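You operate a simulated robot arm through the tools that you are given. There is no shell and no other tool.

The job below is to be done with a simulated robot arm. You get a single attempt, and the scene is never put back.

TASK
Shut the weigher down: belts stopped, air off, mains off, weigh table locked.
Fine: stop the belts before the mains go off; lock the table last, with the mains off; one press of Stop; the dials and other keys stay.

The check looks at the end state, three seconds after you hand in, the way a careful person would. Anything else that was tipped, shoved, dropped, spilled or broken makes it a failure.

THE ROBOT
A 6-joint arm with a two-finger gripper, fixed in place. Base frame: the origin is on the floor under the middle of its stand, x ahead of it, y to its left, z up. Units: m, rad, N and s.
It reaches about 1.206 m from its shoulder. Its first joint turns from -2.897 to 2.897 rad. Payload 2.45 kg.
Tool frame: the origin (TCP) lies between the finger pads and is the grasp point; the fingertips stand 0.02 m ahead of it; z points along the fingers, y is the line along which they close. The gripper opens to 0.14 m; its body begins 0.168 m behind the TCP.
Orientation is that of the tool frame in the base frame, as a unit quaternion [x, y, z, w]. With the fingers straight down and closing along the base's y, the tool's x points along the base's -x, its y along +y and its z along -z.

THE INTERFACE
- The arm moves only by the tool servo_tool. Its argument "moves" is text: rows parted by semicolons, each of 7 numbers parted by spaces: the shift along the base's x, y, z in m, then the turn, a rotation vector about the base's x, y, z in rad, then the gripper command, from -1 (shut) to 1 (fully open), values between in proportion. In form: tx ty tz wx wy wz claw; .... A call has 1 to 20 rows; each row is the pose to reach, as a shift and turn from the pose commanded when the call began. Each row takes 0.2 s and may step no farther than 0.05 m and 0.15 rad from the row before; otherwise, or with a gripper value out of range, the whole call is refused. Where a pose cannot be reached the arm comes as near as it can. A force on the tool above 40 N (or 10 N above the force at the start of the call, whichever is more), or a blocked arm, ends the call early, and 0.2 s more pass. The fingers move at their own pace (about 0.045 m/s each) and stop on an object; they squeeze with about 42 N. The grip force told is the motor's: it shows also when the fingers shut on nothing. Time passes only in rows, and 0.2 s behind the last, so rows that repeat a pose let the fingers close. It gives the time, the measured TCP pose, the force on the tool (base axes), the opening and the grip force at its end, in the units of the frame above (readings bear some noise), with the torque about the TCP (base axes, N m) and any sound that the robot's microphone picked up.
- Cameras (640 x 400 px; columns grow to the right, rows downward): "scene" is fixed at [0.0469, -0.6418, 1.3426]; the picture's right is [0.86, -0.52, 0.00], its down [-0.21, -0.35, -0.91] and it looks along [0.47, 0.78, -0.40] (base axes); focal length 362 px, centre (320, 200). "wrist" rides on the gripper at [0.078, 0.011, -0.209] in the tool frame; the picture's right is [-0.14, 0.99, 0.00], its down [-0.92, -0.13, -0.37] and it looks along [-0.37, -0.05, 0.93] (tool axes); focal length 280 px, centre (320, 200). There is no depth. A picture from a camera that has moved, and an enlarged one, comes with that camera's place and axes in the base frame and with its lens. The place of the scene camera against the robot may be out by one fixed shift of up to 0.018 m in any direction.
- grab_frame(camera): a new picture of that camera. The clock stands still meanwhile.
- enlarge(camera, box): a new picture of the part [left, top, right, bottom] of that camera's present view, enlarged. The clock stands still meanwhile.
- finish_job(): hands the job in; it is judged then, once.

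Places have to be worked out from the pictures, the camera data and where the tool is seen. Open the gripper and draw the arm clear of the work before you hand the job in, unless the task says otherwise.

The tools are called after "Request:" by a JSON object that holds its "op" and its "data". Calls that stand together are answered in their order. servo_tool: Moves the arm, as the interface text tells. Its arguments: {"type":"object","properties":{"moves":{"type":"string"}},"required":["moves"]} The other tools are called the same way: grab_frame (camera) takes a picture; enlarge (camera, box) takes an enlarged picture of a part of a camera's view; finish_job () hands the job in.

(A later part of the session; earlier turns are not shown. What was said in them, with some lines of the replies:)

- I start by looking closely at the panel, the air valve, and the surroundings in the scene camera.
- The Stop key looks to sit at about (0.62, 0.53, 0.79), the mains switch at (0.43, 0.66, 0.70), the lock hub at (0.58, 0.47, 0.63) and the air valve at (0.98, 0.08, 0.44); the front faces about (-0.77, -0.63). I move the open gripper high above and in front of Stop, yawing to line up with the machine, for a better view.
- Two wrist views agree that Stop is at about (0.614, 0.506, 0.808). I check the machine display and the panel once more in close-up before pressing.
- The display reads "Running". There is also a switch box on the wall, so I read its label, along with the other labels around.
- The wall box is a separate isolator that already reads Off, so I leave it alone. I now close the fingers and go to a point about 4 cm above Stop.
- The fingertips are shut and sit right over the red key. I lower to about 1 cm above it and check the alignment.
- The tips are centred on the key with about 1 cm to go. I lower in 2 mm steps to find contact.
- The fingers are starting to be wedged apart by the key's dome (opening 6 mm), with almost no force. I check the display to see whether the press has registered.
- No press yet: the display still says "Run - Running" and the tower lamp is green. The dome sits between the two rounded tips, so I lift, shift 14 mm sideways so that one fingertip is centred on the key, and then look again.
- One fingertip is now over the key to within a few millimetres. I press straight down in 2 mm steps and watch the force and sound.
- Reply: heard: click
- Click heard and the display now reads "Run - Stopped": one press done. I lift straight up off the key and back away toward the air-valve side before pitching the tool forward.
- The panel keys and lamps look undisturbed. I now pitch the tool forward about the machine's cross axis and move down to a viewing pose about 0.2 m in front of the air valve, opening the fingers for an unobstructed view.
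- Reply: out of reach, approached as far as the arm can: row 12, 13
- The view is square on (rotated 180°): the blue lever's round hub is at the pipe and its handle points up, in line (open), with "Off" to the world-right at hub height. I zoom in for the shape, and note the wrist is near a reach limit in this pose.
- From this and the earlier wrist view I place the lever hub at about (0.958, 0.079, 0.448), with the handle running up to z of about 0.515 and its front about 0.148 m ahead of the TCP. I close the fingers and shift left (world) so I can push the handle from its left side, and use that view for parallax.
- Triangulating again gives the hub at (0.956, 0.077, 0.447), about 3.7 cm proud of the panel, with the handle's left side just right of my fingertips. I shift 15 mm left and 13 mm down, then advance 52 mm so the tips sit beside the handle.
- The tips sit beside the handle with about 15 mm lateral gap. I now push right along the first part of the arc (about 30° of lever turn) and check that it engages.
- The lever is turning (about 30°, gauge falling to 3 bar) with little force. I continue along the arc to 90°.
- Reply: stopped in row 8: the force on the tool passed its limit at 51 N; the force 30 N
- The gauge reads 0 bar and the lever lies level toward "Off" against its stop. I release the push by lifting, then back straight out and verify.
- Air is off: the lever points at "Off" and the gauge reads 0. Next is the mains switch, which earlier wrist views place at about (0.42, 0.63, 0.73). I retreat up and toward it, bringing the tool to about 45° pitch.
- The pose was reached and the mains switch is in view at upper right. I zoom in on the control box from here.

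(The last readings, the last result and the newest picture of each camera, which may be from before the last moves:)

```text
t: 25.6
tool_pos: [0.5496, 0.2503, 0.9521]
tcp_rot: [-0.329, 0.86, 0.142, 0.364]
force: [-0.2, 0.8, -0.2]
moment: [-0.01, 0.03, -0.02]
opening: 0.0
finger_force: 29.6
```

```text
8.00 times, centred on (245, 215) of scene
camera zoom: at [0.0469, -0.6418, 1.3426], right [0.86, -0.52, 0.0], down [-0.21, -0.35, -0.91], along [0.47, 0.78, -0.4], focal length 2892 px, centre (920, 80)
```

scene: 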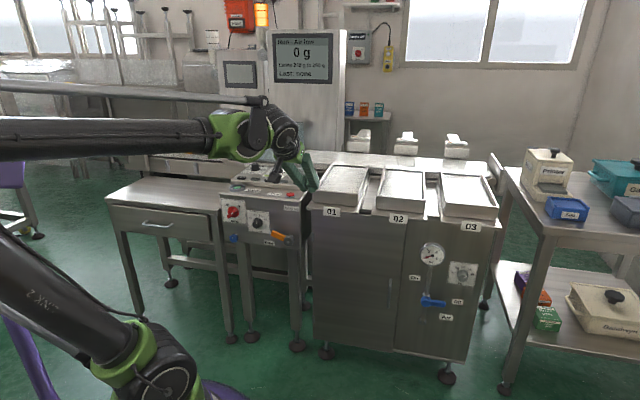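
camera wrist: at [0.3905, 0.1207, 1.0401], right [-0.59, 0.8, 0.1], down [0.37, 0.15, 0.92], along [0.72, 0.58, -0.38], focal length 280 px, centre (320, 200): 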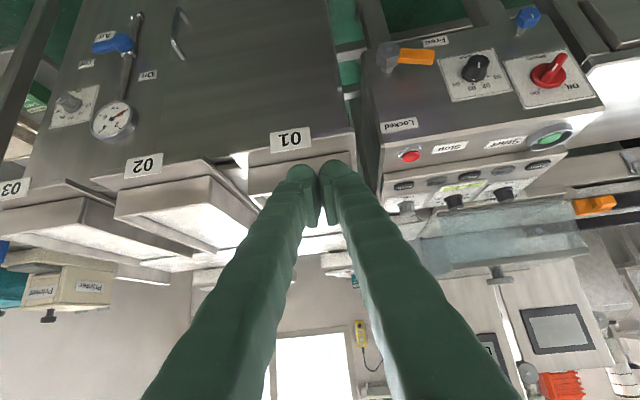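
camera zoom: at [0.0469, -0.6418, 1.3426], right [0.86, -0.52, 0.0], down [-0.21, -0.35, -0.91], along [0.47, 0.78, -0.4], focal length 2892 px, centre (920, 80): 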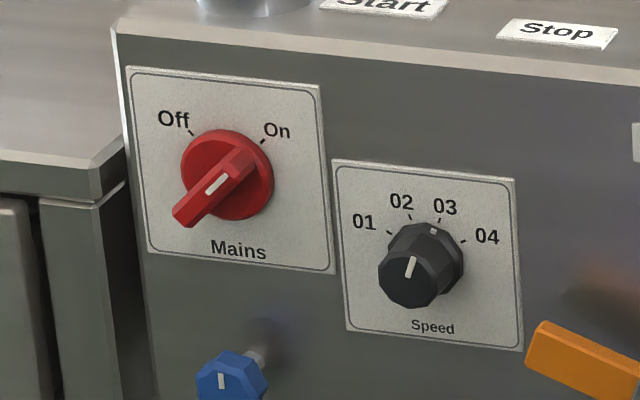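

The switch is a red disc with a raised bar pointing to On (about 42° right of up); it must turn counter-clockwise to Off. The display shows "Air low", as expected. I move to a closer viewing pose about 12 cm in front of and 10 cm above the switch.

Request:
{"op": "servo_tool", "data": {"moves": "-0.0239 0.0337 -0.0136 0 0 0 -1; -0.0478 0.0673 -0.0271 0 0 0 -1; -0.0717 0.101 -0.0407 0 0 0 -1; -0.0956 0.1347 -0.0542 0 0 0 -1; -0.1194 0.1683 -0.0678 0 0 0 -1; -0.1433 0.202 -0.0813 0 0 0 -1; -0.1672 0.2357 -0.0949 0 0 0 -1; -0.1911 0.2693 -0.1084 0 0 0 -1; -0.215 0.303 -0.122 0 0 0 -1"}}

Request:
{"op": "grab_frame", "data": {"camera": "wrist"}}

Request:
{"op": "grab_frame", "data": {"camera": "scene"}}

```text
t: 27.6
tool_pos: [0.3364, 0.5517, 0.8267]
tcp_rot: [-0.328, 0.86, 0.142, 0.364]
force: [-0.7, -0.3, -0.7]
moment: [0.05, 0.04, -0.01]
opening: 0.0
finger_force: 29.5
```

```text
taken
camera wrist: at [0.1765, 0.4223, 0.9151], right [-0.59, 0.8, 0.1], down [0.37, 0.15, 0.92], along [0.72, 0.58, -0.38], focal length 280 px, centre (320, 200)
```

wrist: 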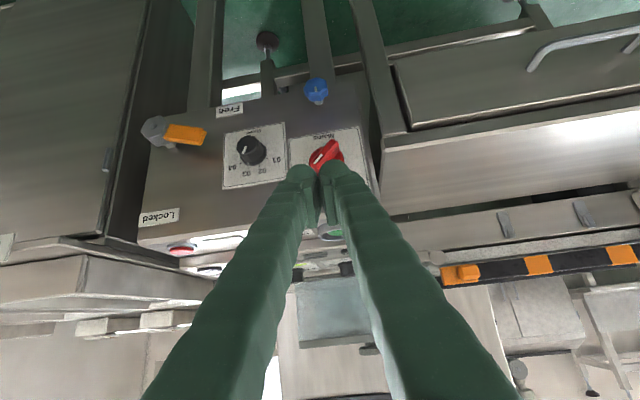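

```text
taken
```

scene: 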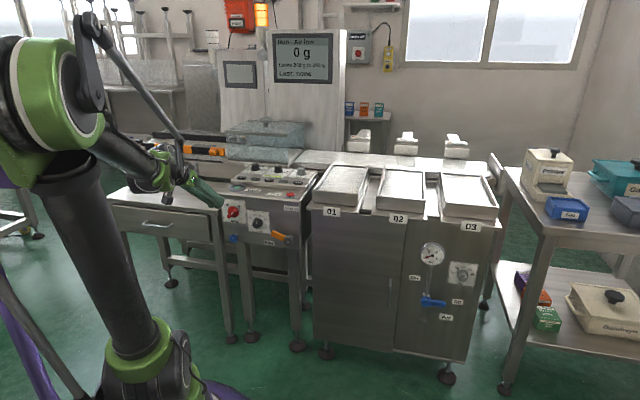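

The pose was reached and the switch is just ahead of the fingertips. I zoom in to measure it.

Request:
{"op": "enlarge", "data": {"camera": "wrist", "box": [200, 70, 420, 210]}}

Request:
{"op": "enlarge", "data": {"camera": "scene", "box": [150, 170, 280, 260]}}

```text
2.86 times, centred on (310, 140) of wrist
camera zoom: at [0.1765, 0.4223, 0.9151], right [-0.59, 0.8, 0.1], down [0.37, 0.15, 0.92], along [0.72, 0.58, -0.38], focal length 801 px, centre (349, 371)
```

zoom: 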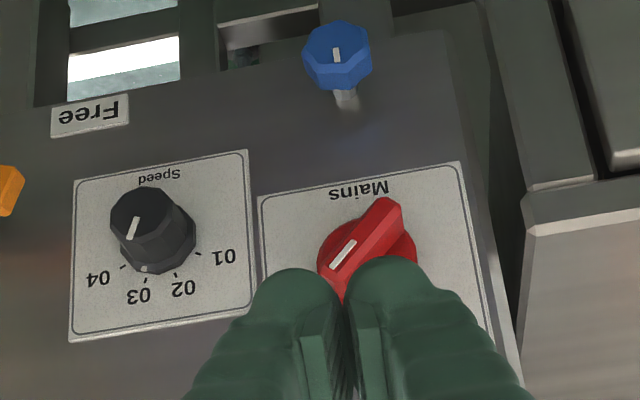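

```text
4.44 times, centred on (215, 215) of scene
camera zoom: at [0.0469, -0.6418, 1.3426], right [0.86, -0.52, 0.0], down [-0.21, -0.35, -0.91], along [0.47, 0.78, -0.4], focal length 1607 px, centre (787, 133)
```

zoom: 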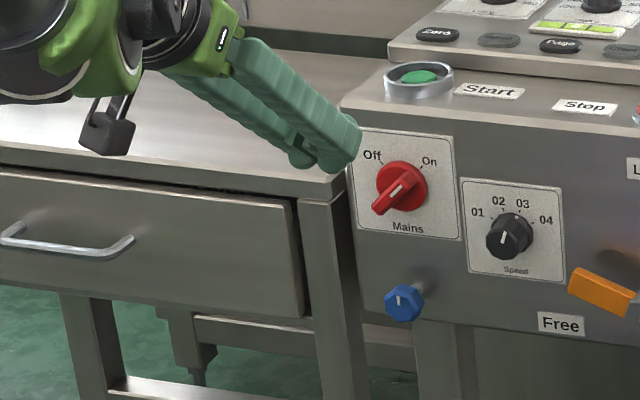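

Two wrist views put the disc face centre at about (0.423, 0.639, 0.726), with the bar standing about 17 mm proud and roughly 26 mm half-length. I plan to push its upper-right end leftwards over the top with the fingertips, so I first go to a standoff just right of the bar.

Request:
{"op": "servo_tool", "data": {"moves": "0.0214 0.0027 -0.0223 0 0 0 -1; 0.0428 0.0054 -0.0446 0 0 0 -1; 0.0641 0.0081 -0.0669 0 0 0 -1; 0.0855 0.0108 -0.0892 0 0 0 -1"}}

Request:
{"op": "grab_frame", "data": {"camera": "wrist"}}

Request:
{"op": "enlarge", "data": {"camera": "scene", "box": [200, 180, 290, 245]}}

```text
t: 28.6
tool_pos: [0.4199, 0.5608, 0.7379]
tcp_rot: [-0.328, 0.86, 0.142, 0.363]
force: [0.4, -0.2, -0.4]
moment: [0.01, -0.03, -0.01]
opening: 0.0
finger_force: 29.7
```

```text
taken
camera wrist: at [0.2612, 0.4327, 0.8265], right [-0.59, 0.8, 0.1], down [0.37, 0.15, 0.92], along [0.72, 0.58, -0.38], focal length 280 px, centre (320, 200)
```

wrist: 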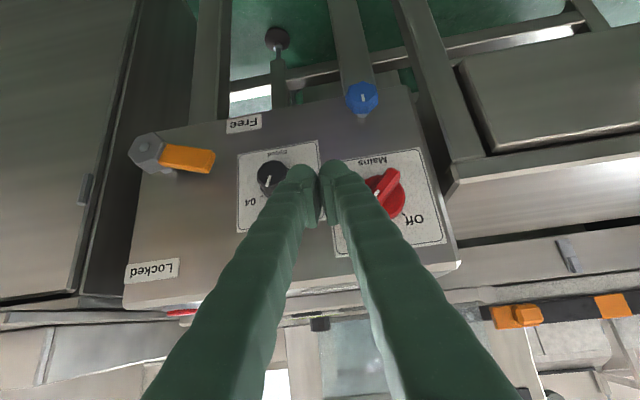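

```text
6.15 times, centred on (245, 212) of scene
camera zoom: at [0.0469, -0.6418, 1.3426], right [0.86, -0.52, 0.0], down [-0.21, -0.35, -0.91], along [0.47, 0.78, -0.4], focal length 2225 px, centre (782, 123)
```

zoom: 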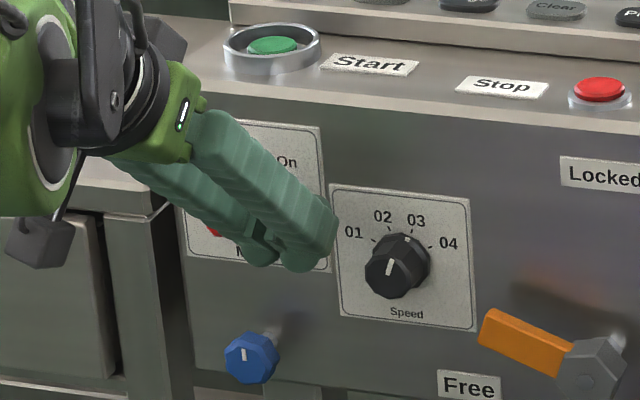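

I zoom in on both the wrist view and the speed dial area to verify clearances before advancing.

Request:
{"op": "enlarge", "data": {"camera": "wrist", "box": [220, 120, 460, 270]}}

```text
2.67 times, centred on (340, 195) of wrist
camera zoom: at [0.2612, 0.4327, 0.8265], right [-0.59, 0.8, 0.1], down [0.37, 0.15, 0.92], along [0.72, 0.58, -0.38], focal length 748 px, centre (267, 213)
```

zoom: 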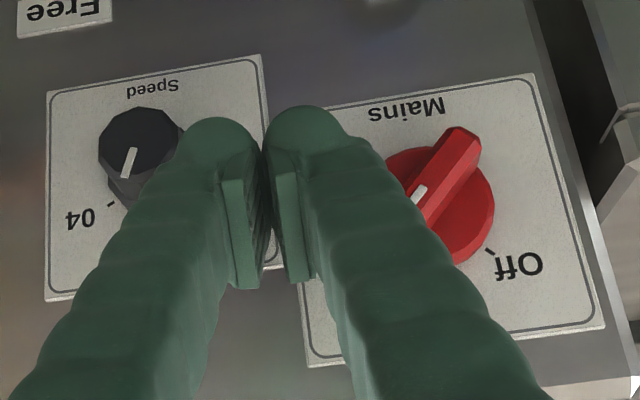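

The fingertips sit between the two dials with clearance on both sides. I advance 34 mm along the panel normal so the tips overlap the bar's depth without reaching the plate.

Request:
{"op": "servo_tool", "data": {"moves": "0.0064 0.0058 -0.001 0 0 0 -1; 0.0128 0.0116 -0.002 0 0 0 -1; 0.0192 0.0173 -0.003 0 0 0 -1; 0.0256 0.0231 -0.003 0 0 0 -1"}}

Request:
{"op": "enlarge", "data": {"camera": "wrist", "box": [220, 120, 460, 270]}}

Request:
{"op": "enlarge", "data": {"camera": "scene", "box": [200, 180, 290, 245]}}

```text
t: 29.6
tool_pos: [0.4468, 0.5851, 0.7357]
tcp_rot: [-0.328, 0.86, 0.141, 0.365]
force: [-0.2, -0.1, 0.2]
moment: [-0.04, -0.02, 0.01]
opening: 0.0
finger_force: 29.5
```

```text
2.67 times, centred on (340, 195) of wrist
camera zoom: at [0.2876, 0.4569, 0.8237], right [-0.59, 0.8, 0.1], down [0.37, 0.15, 0.92], along [0.72, 0.58, -0.38], focal length 748 px, centre (267, 213)
```

zoom: 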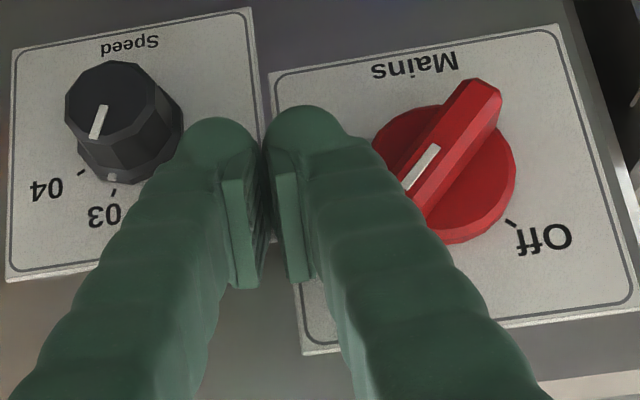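

```text
6.15 times, centred on (245, 212) of scene
camera zoom: at [0.0469, -0.6418, 1.3426], right [0.86, -0.52, 0.0], down [-0.21, -0.35, -0.91], along [0.47, 0.78, -0.4], focal length 2225 px, centre (782, 123)
```

zoom: 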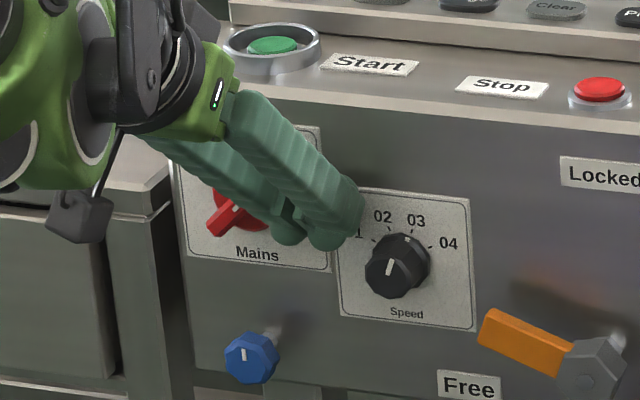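

Free of contact so far. I now push the bar's upper-right end left and up along the first half of its arc and check.

Request:
{"op": "servo_tool", "data": {"moves": "-0.0056 0.0062 -0.0025 0 0 0 -1; -0.0116 0.0129 -0.003 0 0 0 -1; -0.0123 0.0137 0.0025 0 0 0 -1; -0.0142 0.0158 0.009 0 0 0 -1; -0.0173 0.0192 0.0145 0 0 0 -1"}}

Request:
{"op": "enlarge", "data": {"camera": "wrist", "box": [220, 120, 460, 270]}}

Request:
{"op": "enlarge", "data": {"camera": "scene", "box": [200, 180, 290, 245]}}

```text
t: 30.1
tool_pos: [0.4409, 0.5904, 0.7344]
tcp_rot: [-0.326, 0.86, 0.139, 0.366]
force: [23.3, -24.7, 17.8]
moment: [0.44, 0.41, 0.13]
opening: 0.0
finger_force: 29.3
stopped in row 2: the force on the tool passed its limit at 50 N (the readings are from after the stop); the commanded pose is now the measured one
```

```text
2.67 times, centred on (340, 195) of wrist
camera zoom: at [0.2814, 0.4631, 0.822], right [-0.58, 0.81, 0.1], down [0.36, 0.15, 0.92], along [0.72, 0.57, -0.38], focal length 748 px, centre (267, 213)
```

zoom: 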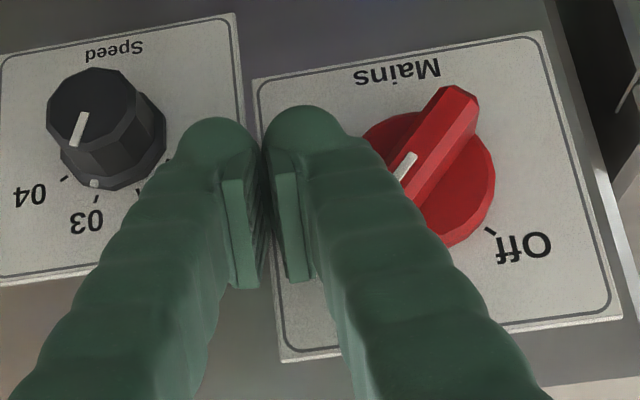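

```text
6.15 times, centred on (245, 212) of scene
camera zoom: at [0.0469, -0.6418, 1.3426], right [0.86, -0.52, 0.0], down [-0.21, -0.35, -0.91], along [0.47, 0.78, -0.4], focal length 2225 px, centre (782, 123)
```

zoom: 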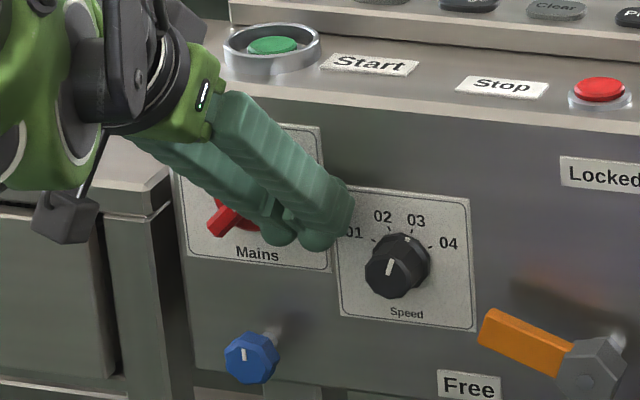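

The push was blocked (about 34 N toward the right) with the bar unmoved, so the tips likely caught the disc's rim. I ease right, back off 7 mm in depth, and push again so that only the bar is engaged.

Request:
{"op": "servo_tool", "data": {"moves": "0.0027 -0.003 0.001 0 0 0 -1; -0.0025 -0.0077 0.001 0 0 0 -1; -0.0053 -0.0046 0 0 0 0 -1; -0.0082 -0.0014 -0.001 0 0 0 -1; -0.01 0.0006 -0.001 0 0 0 -1; -0.0115 0.0023 -0.0005 0 0 0 -1; -0.0119 0.0027 0.0018 0 0 0 -1; -0.0122 0.0031 0.0038 0 0 0 -1"}}

Request:
{"op": "enlarge", "data": {"camera": "wrist", "box": [220, 120, 460, 270]}}

Request:
{"op": "enlarge", "data": {"camera": "scene", "box": [200, 180, 290, 245]}}

```text
t: 31.9
tool_pos: [0.4269, 0.5964, 0.7377]
tcp_rot: [-0.327, 0.861, 0.14, 0.365]
force: [0.5, 0.0, -0.9]
moment: [0.01, -0.02, 0.0]
opening: 0.0
finger_force: 29.2
```

```text
2.67 times, centred on (340, 195) of wrist
camera zoom: at [0.267, 0.4675, 0.8253], right [-0.59, 0.8, 0.1], down [0.37, 0.15, 0.92], along [0.72, 0.58, -0.38], focal length 748 px, centre (267, 213)
```

zoom: 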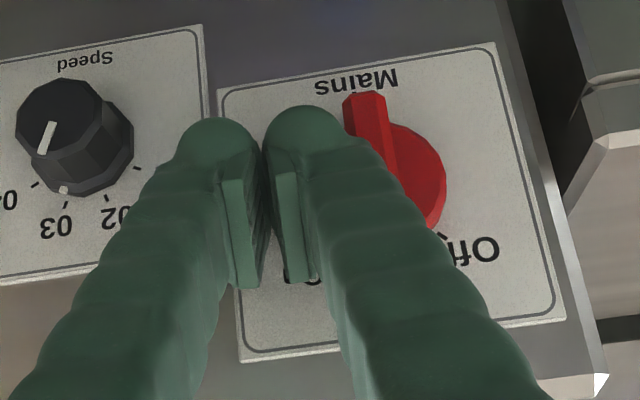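

```text
6.15 times, centred on (245, 212) of scene
camera zoom: at [0.0469, -0.6418, 1.3426], right [0.86, -0.52, 0.0], down [-0.21, -0.35, -0.91], along [0.47, 0.78, -0.4], focal length 2225 px, centre (782, 123)
```

zoom: 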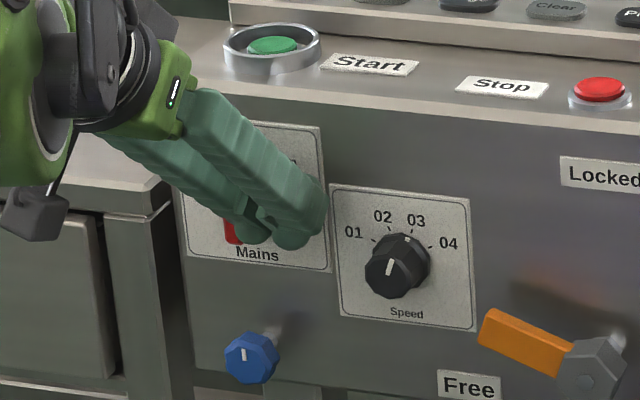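

The bar is turning freely and is now slightly past vertical. I continue up and left along the arc in small steps.

Request:
{"op": "servo_tool", "data": {"moves": "-0.0011 0.0013 0.0065 0 0 0 -1; -0.0031 0.0035 0.0125 0 0 0 -1; -0.0058 0.0065 0.0165 0 0 0 -1; -0.0092 0.0102 0.019 0 0 0 -1"}}

Request:
{"op": "enlarge", "data": {"camera": "wrist", "box": [220, 120, 460, 270]}}

Request:
{"op": "enlarge", "data": {"camera": "scene", "box": [200, 180, 290, 245]}}

```text
t: 32.9
tool_pos: [0.4184, 0.6057, 0.7554]
tcp_rot: [-0.327, 0.861, 0.14, 0.365]
force: [-0.5, -0.2, 0.1]
moment: [-0.01, 0.01, 0.03]
opening: 0.0
finger_force: 29.5
```

```text
2.67 times, centred on (340, 195) of wrist
camera zoom: at [0.2585, 0.478, 0.844], right [-0.59, 0.8, 0.1], down [0.37, 0.15, 0.92], along [0.72, 0.58, -0.38], focal length 748 px, centre (267, 213)
```

zoom: 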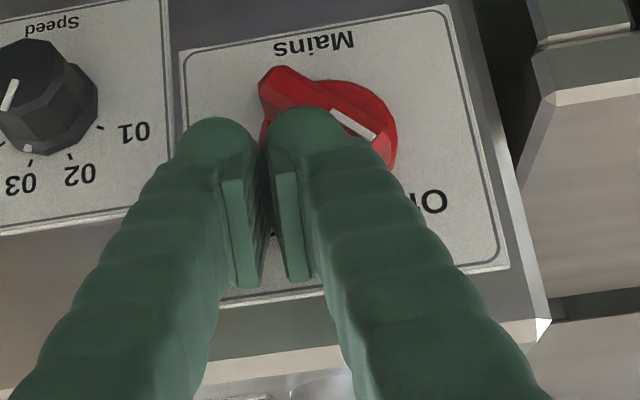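

```text
6.15 times, centred on (245, 212) of scene
camera zoom: at [0.0469, -0.6418, 1.3426], right [0.86, -0.52, 0.0], down [-0.21, -0.35, -0.91], along [0.47, 0.78, -0.4], focal length 2225 px, centre (782, 123)
```

zoom: 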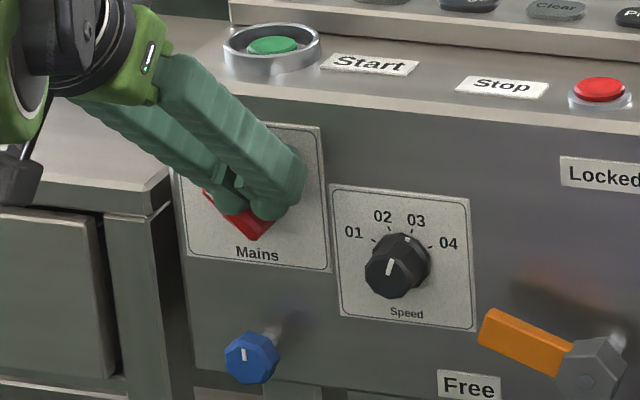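

The bar now lies along the other diagonal with its white mark toward Off. I back straight out to see whether it has fully reached Off.

Request:
{"op": "servo_tool", "data": {"moves": "-0.0089 -0.008 0 0 0 0 -1; -0.026 -0.0234 0 0 0 0 -1; -0.0446 -0.04 0.01 0 0 0 -1; -0.0632 -0.0569 0.02 0 0 0 -1; -0.085 -0.077 0.04 0 0 0 -1; -0.095 -0.09 0.07 0 0 0 -1"}}

Request:
{"op": "enlarge", "data": {"camera": "wrist", "box": [200, 70, 420, 210]}}

Request:
{"op": "enlarge", "data": {"camera": "scene", "box": [200, 180, 290, 245]}}

Request:
{"op": "enlarge", "data": {"camera": "scene", "box": [220, 0, 350, 90]}}

```text
t: 34.3
tool_pos: [0.3237, 0.514, 0.8264]
tcp_rot: [-0.327, 0.86, 0.14, 0.365]
force: [0.1, 0.1, -0.3]
moment: [-0.03, 0.05, -0.01]
opening: 0.0
finger_force: 29.4
```

```text
2.86 times, centred on (310, 140) of wrist
camera zoom: at [0.1635, 0.3866, 0.9139], right [-0.59, 0.8, 0.1], down [0.37, 0.15, 0.92], along [0.72, 0.58, -0.38], focal length 801 px, centre (349, 371)
```

zoom: 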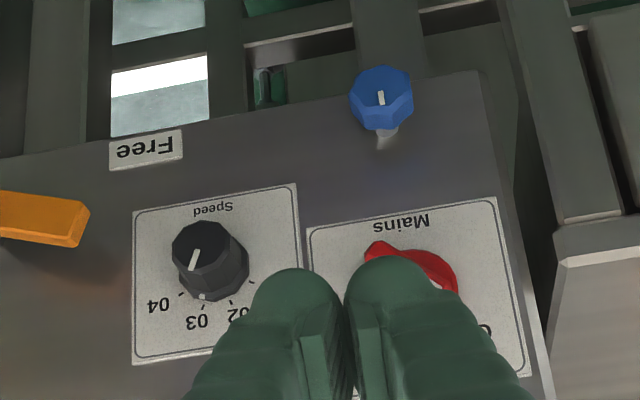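

```text
6.15 times, centred on (245, 212) of scene
camera zoom: at [0.0469, -0.6418, 1.3426], right [0.86, -0.52, 0.0], down [-0.21, -0.35, -0.91], along [0.47, 0.78, -0.4], focal length 2225 px, centre (782, 123)
```

zoom: 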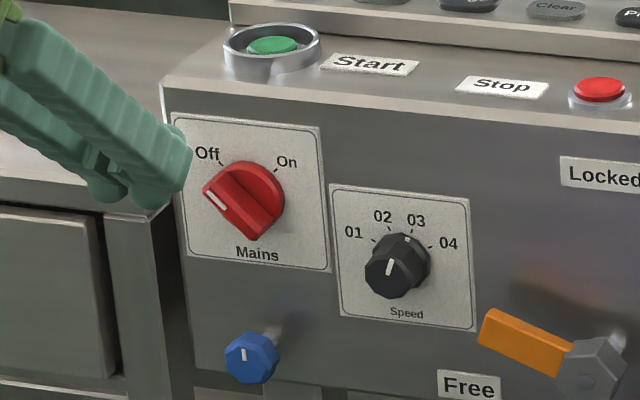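

```text
4.44 times, centred on (285, 45) of scene
camera zoom: at [0.0469, -0.6418, 1.3426], right [0.86, -0.52, 0.0], down [-0.21, -0.35, -0.91], along [0.47, 0.78, -0.4], focal length 1607 px, centre (476, 889)
```

zoom: 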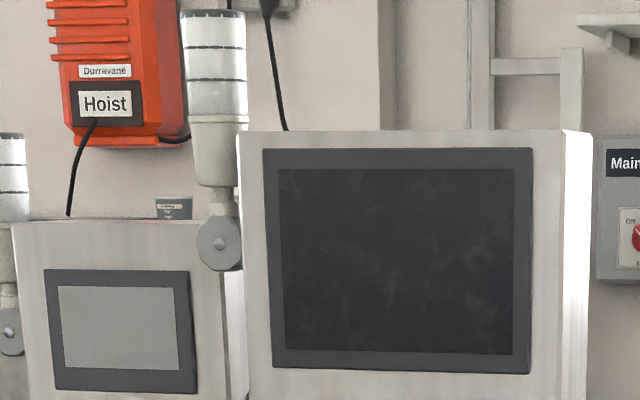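

The display and the tower lamp went dark, so the mains are off. I zoom in on the switch to confirm it sits fully at the Off mark, and on the lock lever for the last step.

Request:
{"op": "enlarge", "data": {"camera": "scene", "box": [222, 192, 252, 222]}}

Request:
{"op": "enlarge", "data": {"camera": "scene", "box": [255, 190, 320, 255]}}

Request:
{"op": "enlarge", "data": {"camera": "wrist", "box": [60, 60, 330, 260]}}

```text
13.33 times, centred on (237, 207) of scene
camera zoom: at [0.0469, -0.6418, 1.3426], right [0.86, -0.52, 0.0], down [-0.21, -0.35, -0.91], along [0.47, 0.78, -0.4], focal length 4821 px, centre (1427, 107)
```

zoom: 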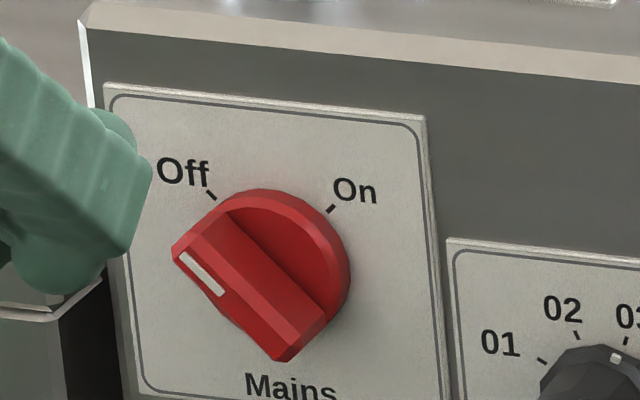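

```text
6.15 times, centred on (288, 222) of scene
camera zoom: at [0.0469, -0.6418, 1.3426], right [0.86, -0.52, 0.0], down [-0.21, -0.35, -0.91], along [0.47, 0.78, -0.4], focal length 2225 px, centre (520, 62)
```

zoom: 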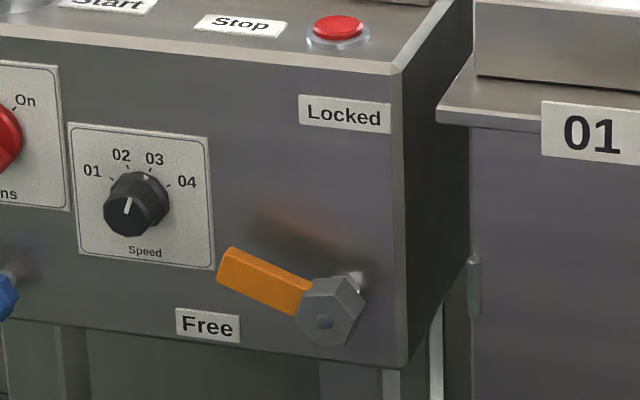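

```text
2.00 times, centred on (195, 160) of wrist
camera zoom: at [0.1635, 0.3866, 0.9139], right [-0.59, 0.8, 0.1], down [0.37, 0.15, 0.92], along [0.72, 0.58, -0.38], focal length 561 px, centre (570, 280)
```

zoom: 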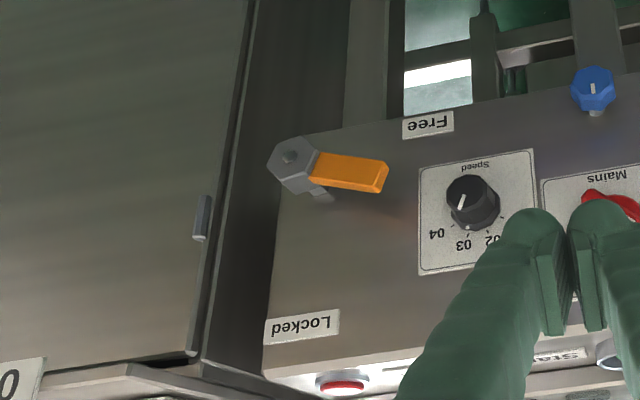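

The switch is fully at Off. For the table lock, triangulation gives the hex hub at about (0.573, 0.456, 0.643) and the orange lever's tip at (0.528, 0.513, 0.660), pointing left and about 14° up; it must swing clockwise to point up at "Locked". I move to a standoff in front of and below the lever.

Request:
{"op": "servo_tool", "data": {"moves": "0.0257 -0.0097 -0.034 0 0 0 -1; 0.0513 -0.0193 -0.068 0 0 0 -1; 0.077 -0.029 -0.102 0 0 0 -1; 0.1027 -0.0387 -0.136 0 0 0 -1; 0.1283 -0.0483 -0.17 0 0 0 -1; 0.154 -0.058 -0.204 0 0 0 -1"}}

Request:
{"op": "grab_frame", "data": {"camera": "wrist"}}

Request:
{"op": "enlarge", "data": {"camera": "scene", "box": [200, 170, 330, 270]}}

```text
t: 35.7
tool_pos: [0.4778, 0.4588, 0.6215]
tcp_rot: [-0.328, 0.86, 0.141, 0.365]
force: [0.8, -0.4, -1.1]
moment: [0.06, -0.03, -0.02]
opening: 0.0003
finger_force: 29.4
```

```text
taken
camera wrist: at [0.3183, 0.3302, 0.7099], right [-0.59, 0.8, 0.1], down [0.37, 0.15, 0.92], along [0.72, 0.58, -0.38], focal length 280 px, centre (320, 200)
```

wrist: 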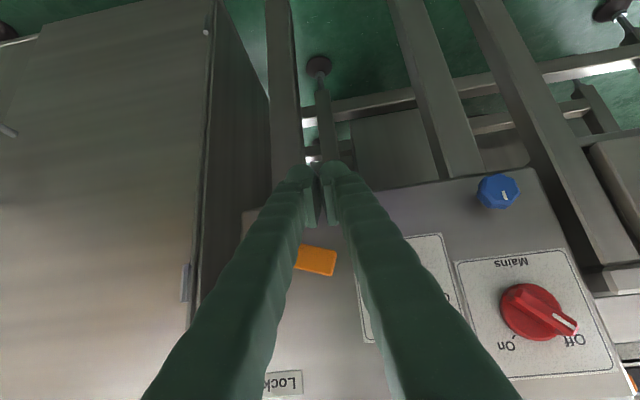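

```text
4.00 times, centred on (265, 220) of scene
camera zoom: at [0.0469, -0.6418, 1.3426], right [0.86, -0.52, 0.0], down [-0.21, -0.35, -0.91], along [0.47, 0.78, -0.4], focal length 1446 px, centre (540, 120)
```

zoom: 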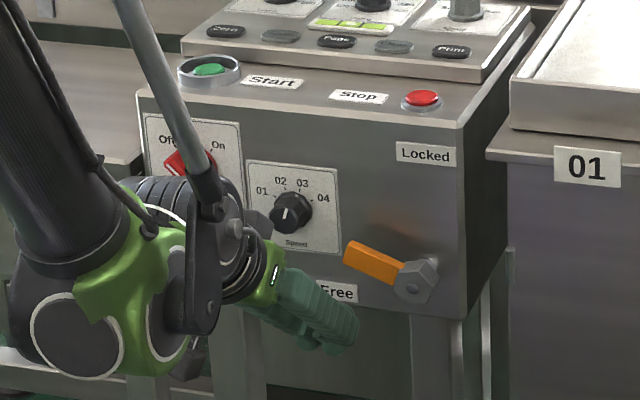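

The standoff was reached, with the lever just above the fingertips. I advance about 62 mm toward the panel so the tips lie under the lever.

Request:
{"op": "servo_tool", "data": {"moves": "0.0077 0.0069 0 0 0 0 -1; 0.0154 0.0138 0 0 0 0 -1; 0.0231 0.0208 0 0 0 0 -1; 0.0307 0.0277 0 0 0 0 -1; 0.0384 0.0346 0 0 0 0 -1; 0.0461 0.0415 0 0 0 0 -1"}}

Request:
{"op": "grab_frame", "data": {"camera": "wrist"}}

Request:
{"op": "enlarge", "data": {"camera": "scene", "box": [220, 190, 320, 265]}}

```text
t: 37.1
tool_pos: [0.524, 0.4989, 0.6228]
tcp_rot: [-0.327, 0.86, 0.14, 0.365]
force: [-0.9, 0.3, 0.1]
moment: [-0.03, 0.04, -0.02]
opening: 0.0005
finger_force: 29.3
```

```text
taken
camera wrist: at [0.3636, 0.3718, 0.7105], right [-0.59, 0.8, 0.1], down [0.37, 0.15, 0.92], along [0.72, 0.58, -0.38], focal length 280 px, centre (320, 200)
```

wrist: 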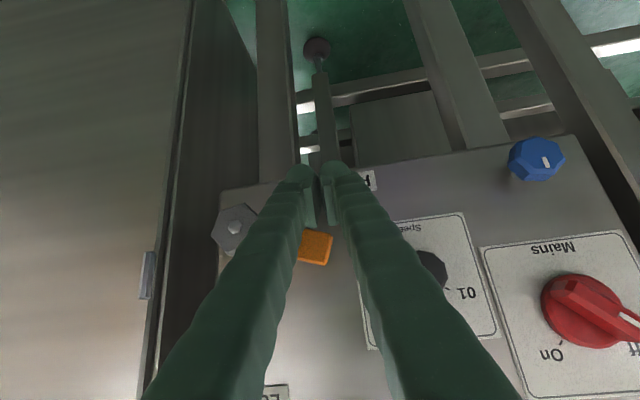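

```text
5.33 times, centred on (270, 228) of scene
camera zoom: at [0.0469, -0.6418, 1.3426], right [0.86, -0.52, 0.0], down [-0.21, -0.35, -0.91], along [0.47, 0.78, -0.4], focal length 1928 px, centre (587, 53)
```

zoom: 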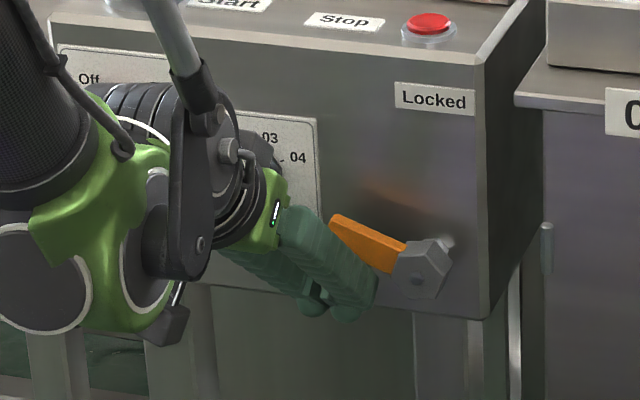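

The tips are under the lever without contact. I push upward in small steps to start swinging it.

Request:
{"op": "servo_tool", "data": {"moves": "0 0 0.005 0 0 0 -1; 0 0 0.01 0 0 0 -1; 0 0 0.015 0 0 0 -1; 0 0 0.02 0 0 0 -1; 0 0 0.025 0 0 0 -1; 0 0 0.0294 0 0 0 -1"}}

Request:
{"op": "grab_frame", "data": {"camera": "wrist"}}

Request:
{"op": "enlarge", "data": {"camera": "scene", "box": [220, 190, 320, 265]}}

```text
t: 38.5
tool_pos: [0.5242, 0.5007, 0.6532]
tcp_rot: [-0.326, 0.861, 0.139, 0.365]
force: [-1.1, 0.0, -1.2]
moment: [-0.01, 0.01, -0.03]
opening: 0.0
finger_force: 29.2
```

```text
taken
camera wrist: at [0.3638, 0.3721, 0.7395], right [-0.59, 0.8, 0.1], down [0.37, 0.15, 0.92], along [0.72, 0.58, -0.38], focal length 280 px, centre (320, 200)
```

wrist: 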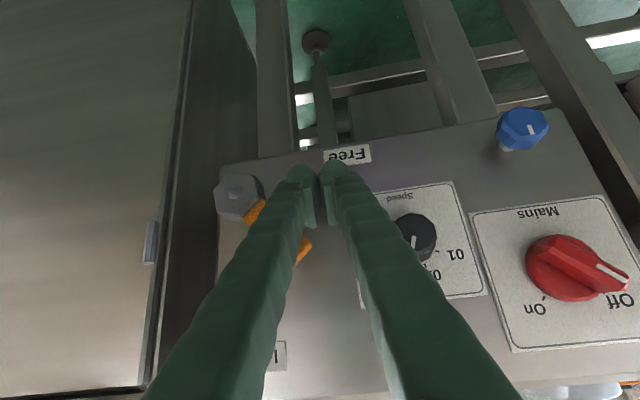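

```text
5.33 times, centred on (270, 228) of scene
camera zoom: at [0.0469, -0.6418, 1.3426], right [0.86, -0.52, 0.0], down [-0.21, -0.35, -0.91], along [0.47, 0.78, -0.4], focal length 1928 px, centre (587, 53)
```

zoom: 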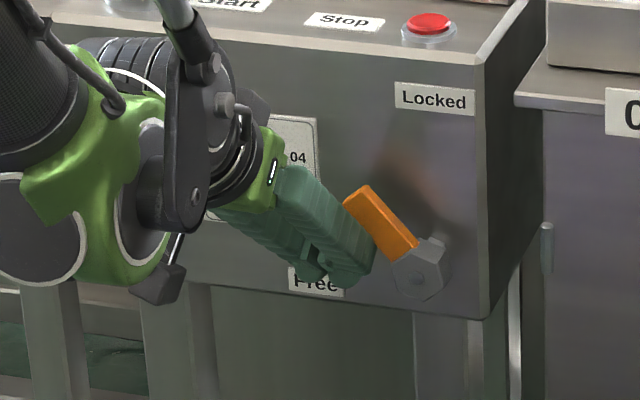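

The lever is swinging easily (now about 45°). I continue up and to the right along its arc.

Request:
{"op": "servo_tool", "data": {"moves": "0.0006 -0.0007 0.004 0 0 0 -1; 0.0013 -0.0015 0.008 0 0 0 -1; 0.0025 -0.003 0.0125 0 0 0 -1; 0.004 -0.0045 0.017 0 0 0 -1; 0.006 -0.0067 0.0215 0 0 0 -1; 0.008 -0.0089 0.026 0 0 0 -1; 0.0107 -0.0119 0.0305 0 0 0 -1; 0.0134 -0.0149 0.035 0 0 0 -1"}}

Request:
{"op": "grab_frame", "data": {"camera": "wrist"}}

Request:
{"op": "enlarge", "data": {"camera": "scene", "box": [220, 190, 320, 265]}}

```text
t: 40.3
tool_pos: [0.5373, 0.4853, 0.686]
tcp_rot: [-0.327, 0.861, 0.14, 0.364]
force: [0.0, 0.0, 0.1]
moment: [0.0, 0.01, 0.0]
opening: 0.0
finger_force: 29.5
```

```text
taken
camera wrist: at [0.377, 0.3571, 0.775], right [-0.59, 0.8, 0.1], down [0.37, 0.15, 0.92], along [0.72, 0.58, -0.38], focal length 280 px, centre (320, 200)
```

wrist: 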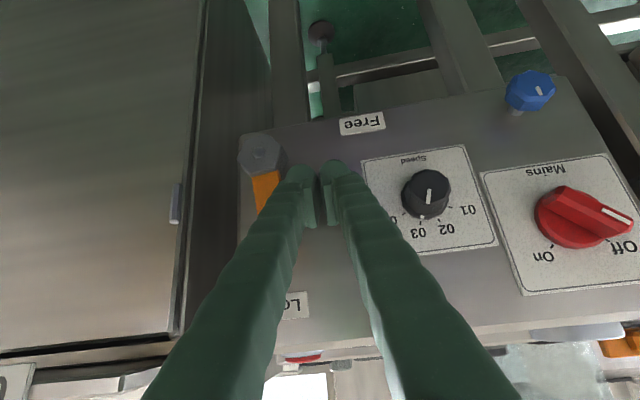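

```text
5.33 times, centred on (270, 228) of scene
camera zoom: at [0.0469, -0.6418, 1.3426], right [0.86, -0.52, 0.0], down [-0.21, -0.35, -0.91], along [0.47, 0.78, -0.4], focal length 1928 px, centre (587, 53)
```

zoom: 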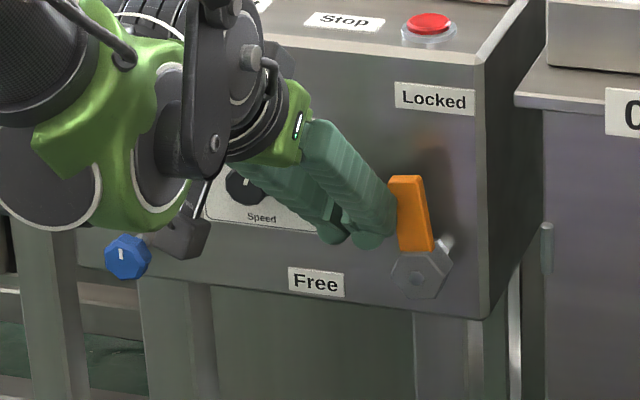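

The lever is about 13° short of upright. I keep pushing right in fine steps toward the Locked stop.

Request:
{"op": "servo_tool", "data": {"moves": "0.002 -0.0022 0.003 0 0 0 -1; 0.004 -0.0045 0.005 0 0 0 -1; 0.006 -0.0067 0.007 0 0 0 -1; 0.0077 -0.0085 0.008 0 0 0 -1; 0.0094 -0.0104 0.009 0 0 0 -1"}}

Request:
{"op": "grab_frame", "data": {"camera": "wrist"}}

Request:
{"op": "enlarge", "data": {"camera": "scene", "box": [220, 190, 320, 265]}}

```text
t: 41.5
tool_pos: [0.5447, 0.4756, 0.6948]
tcp_rot: [-0.329, 0.861, 0.14, 0.363]
force: [-31.4, 21.8, -15.0]
moment: [-0.06, 0.04, 0.14]
opening: 0.0001
finger_force: 29.1
```

```text
taken
camera wrist: at [0.385, 0.3478, 0.7835], right [-0.59, 0.8, 0.1], down [0.37, 0.15, 0.92], along [0.72, 0.58, -0.38], focal length 280 px, centre (320, 200)
```

wrist: 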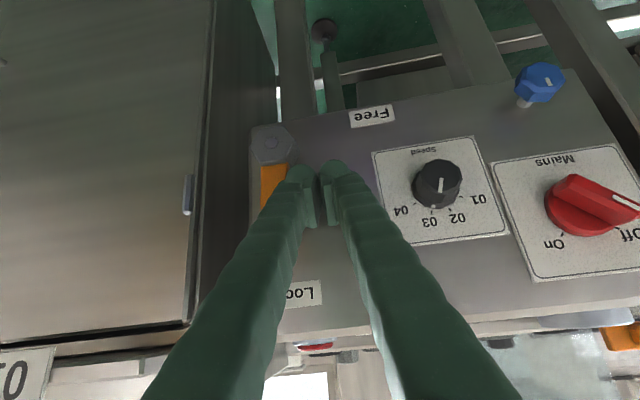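

```text
5.33 times, centred on (270, 228) of scene
camera zoom: at [0.0469, -0.6418, 1.3426], right [0.86, -0.52, 0.0], down [-0.21, -0.35, -0.91], along [0.47, 0.78, -0.4], focal length 1928 px, centre (587, 53)
```

zoom: 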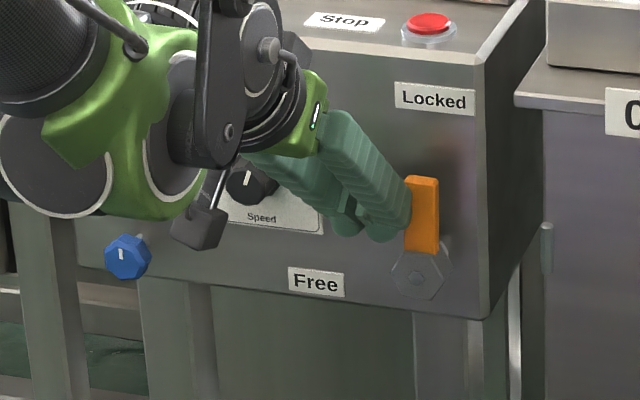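

About 37 N builds up with the lever upright beneath "Locked", so it is on its stop. I ease off to the left, then back straight out and up, and check everything.

Request:
{"op": "servo_tool", "data": {"moves": "-0.003 0.0033 0 0 0 0 -1; -0.008 0.0089 0 0 0 0 -1; -0.0169 0.0009 0 0 0 0 -1; -0.0378 -0.0179 0 0 0 0 -1; -0.0675 -0.0446 0.01 0 0 0 -1; -0.0971 -0.0711 0.03 0 0 0 -1; -0.12 -0.09 0.065 0 0 0 -1; -0.13 -0.105 0.11 0 0 0 -1; -0.13 -0.12 0.155 0 0 0 -1"}}

Request:
{"op": "grab_frame", "data": {"camera": "wrist"}}

Request:
{"op": "enlarge", "data": {"camera": "scene", "box": [210, 160, 330, 260]}}

Request:
{"op": "grab_frame", "data": {"camera": "scene"}}

```text
t: 43.5
tool_pos: [0.4157, 0.3553, 0.8519]
tcp_rot: [-0.327, 0.86, 0.14, 0.366]
force: [-0.3, 0.9, -0.5]
moment: [-0.02, 0.01, -0.01]
opening: 0.0
finger_force: 29.7
```

```text
taken
camera wrist: at [0.2562, 0.227, 0.9404], right [-0.59, 0.8, 0.1], down [0.37, 0.15, 0.92], along [0.72, 0.58, -0.38], focal length 280 px, centre (320, 200)
```

wrist: 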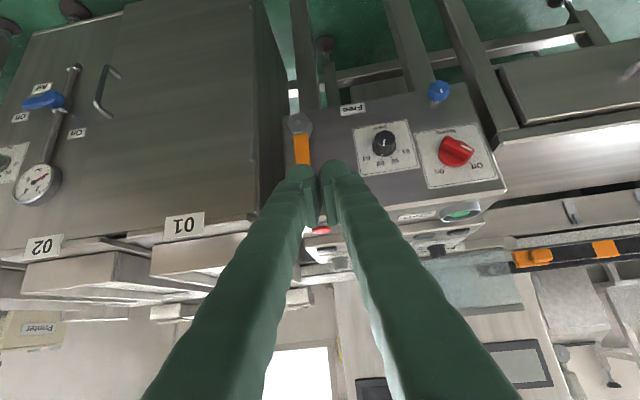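

```text
4.00 times, centred on (270, 210) of scene
camera zoom: at [0.0469, -0.6418, 1.3426], right [0.86, -0.52, 0.0], down [-0.21, -0.35, -0.91], along [0.47, 0.78, -0.4], focal length 1446 px, centre (520, 160)
```

zoom: 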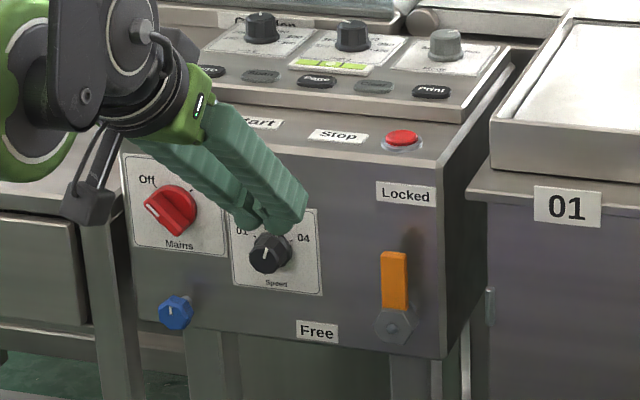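

```text
taken
```

scene: 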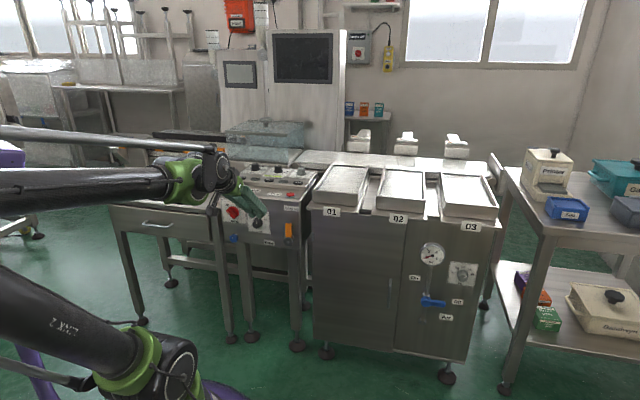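

The lever stands upright at "Locked", the mains are at Off, and the air lever is at Off. I draw the arm up and away, level the tool as at the start, and open the gripper.

Request:
{"op": "servo_tool", "data": {"moves": "0.0044 -0.025 0.0288 -0.0669 0.0743 0 -1; 0.0088 -0.05 0.0575 -0.1338 0.1485 0 -1; 0.0131 -0.075 0.0863 -0.2006 0.2228 0 0; 0.0175 -0.1 0.115 -0.2675 0.297 0 1; 0.0219 -0.125 0.1438 -0.3344 0.3713 0 1; 0.0263 -0.15 0.1725 -0.4013 0.4455 0 1; 0.0306 -0.175 0.2013 -0.4681 0.5198 0 1; 0.035 -0.2 0.23 -0.535 0.594 0 1; 0.035 -0.2 0.23 -0.535 0.594 0 1; 0.035 -0.2 0.23 -0.535 0.594 0 1; 0.035 -0.2 0.23 -0.535 0.594 0 1; 0.035 -0.2 0.23 -0.535 0.594 0 1"}}

Request:
{"op": "grab_frame", "data": {"camera": "scene"}}

Request:
{"op": "enlarge", "data": {"camera": "scene", "box": [210, 150, 330, 260]}}

Request:
{"op": "enlarge", "data": {"camera": "scene", "box": [390, 225, 510, 335]}}

Request:
{"op": "grab_frame", "data": {"camera": "wrist"}}

```text
t: 46.1
tool_pos: [0.4526, 0.1575, 1.0806]
tcp_rot: [-0.356, 0.934, -0.001, 0.002]
force: [-0.9, 0.1, -0.1]
moment: [0.04, 0.0, 0.02]
opening: 0.1397
finger_force: 0.0
```

```text
taken
```

scene: 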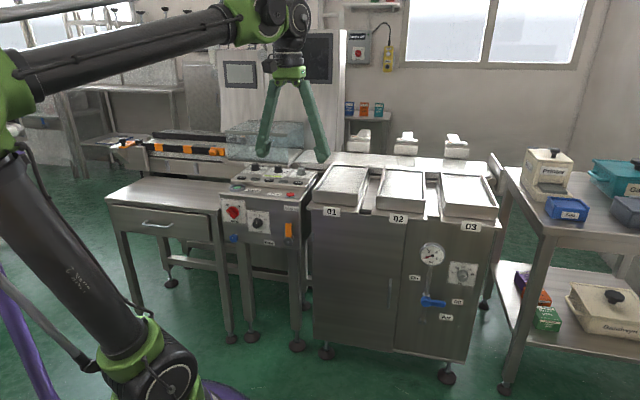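

```text
3.64 times, centred on (270, 205) of scene
camera zoom: at [0.0469, -0.6418, 1.3426], right [0.86, -0.52, 0.0], down [-0.21, -0.35, -0.91], along [0.47, 0.78, -0.4], focal length 1315 px, centre (502, 182)
```

zoom: 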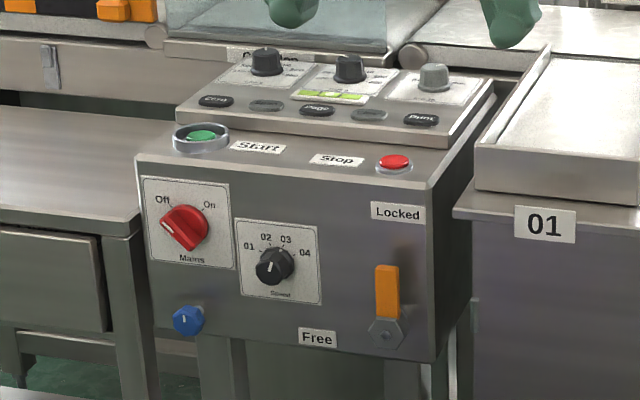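

```text
3.64 times, centred on (450, 280) of scene
camera zoom: at [0.0469, -0.6418, 1.3426], right [0.86, -0.52, 0.0], down [-0.21, -0.35, -0.91], along [0.47, 0.78, -0.4], focal length 1315 px, centre (-153, -91)
```

zoom: 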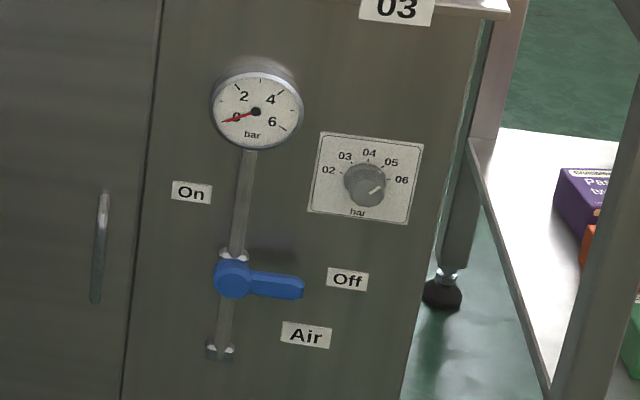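

```text
taken
camera wrist: at [0.3862, 0.1127, 1.288], right [-0.56, 0.83, 0.0], down [0.77, 0.52, 0.37], along [0.31, 0.21, -0.93], focal length 280 px, centre (320, 200)
```

wrist: 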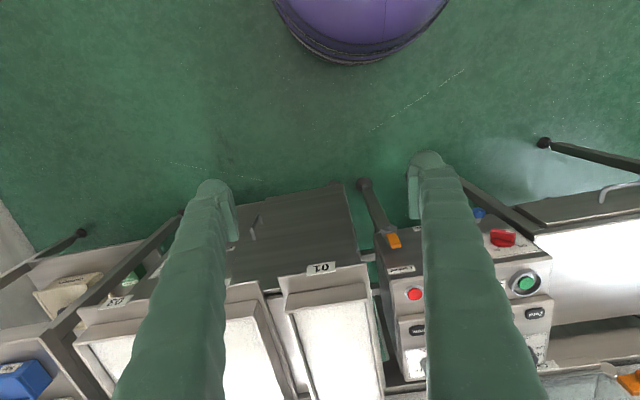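

Everything reads as required: the belts were stopped with one press, the air lever is at Off with 0 bar, the mains are at Off with the display dark, and the lock lever is upright at "Locked". The dials and other keys match the first pictures, and the arm is clear with the gripper open, so I hand in.

Request:
{"op": "finish_job", "data": {}}

```text
The job is handed in.
```

The weigher is shut down, and I have handed the job in; no verdict has come back yet.

- **Belts:** I pressed Stop once. There was a click and the display changed to "Run - Stopped". An earlier touch on the key wedged the fingers apart without registering.
- **Air:** the blue lever is at Off and the gauge reads 0 bar.
- **Mains:** the red switch is at Off, and the display and tower lamp went dark. This came after the belts had stopped. My first push pressed against the switch's rim and stopped at 50 N, with no visible change. I backed off and turned it by the bar instead.
- **Weigh table:** the orange lever is upright under "Locked", up against its stop. I locked it last, with the mains already off.

In the final pictures the dials and the other keys look the same as at the start, and nothing else appears moved. The gripper is open and the arm is clear of the machine. I left the separate isolator on the wall alone, as it already read Off.
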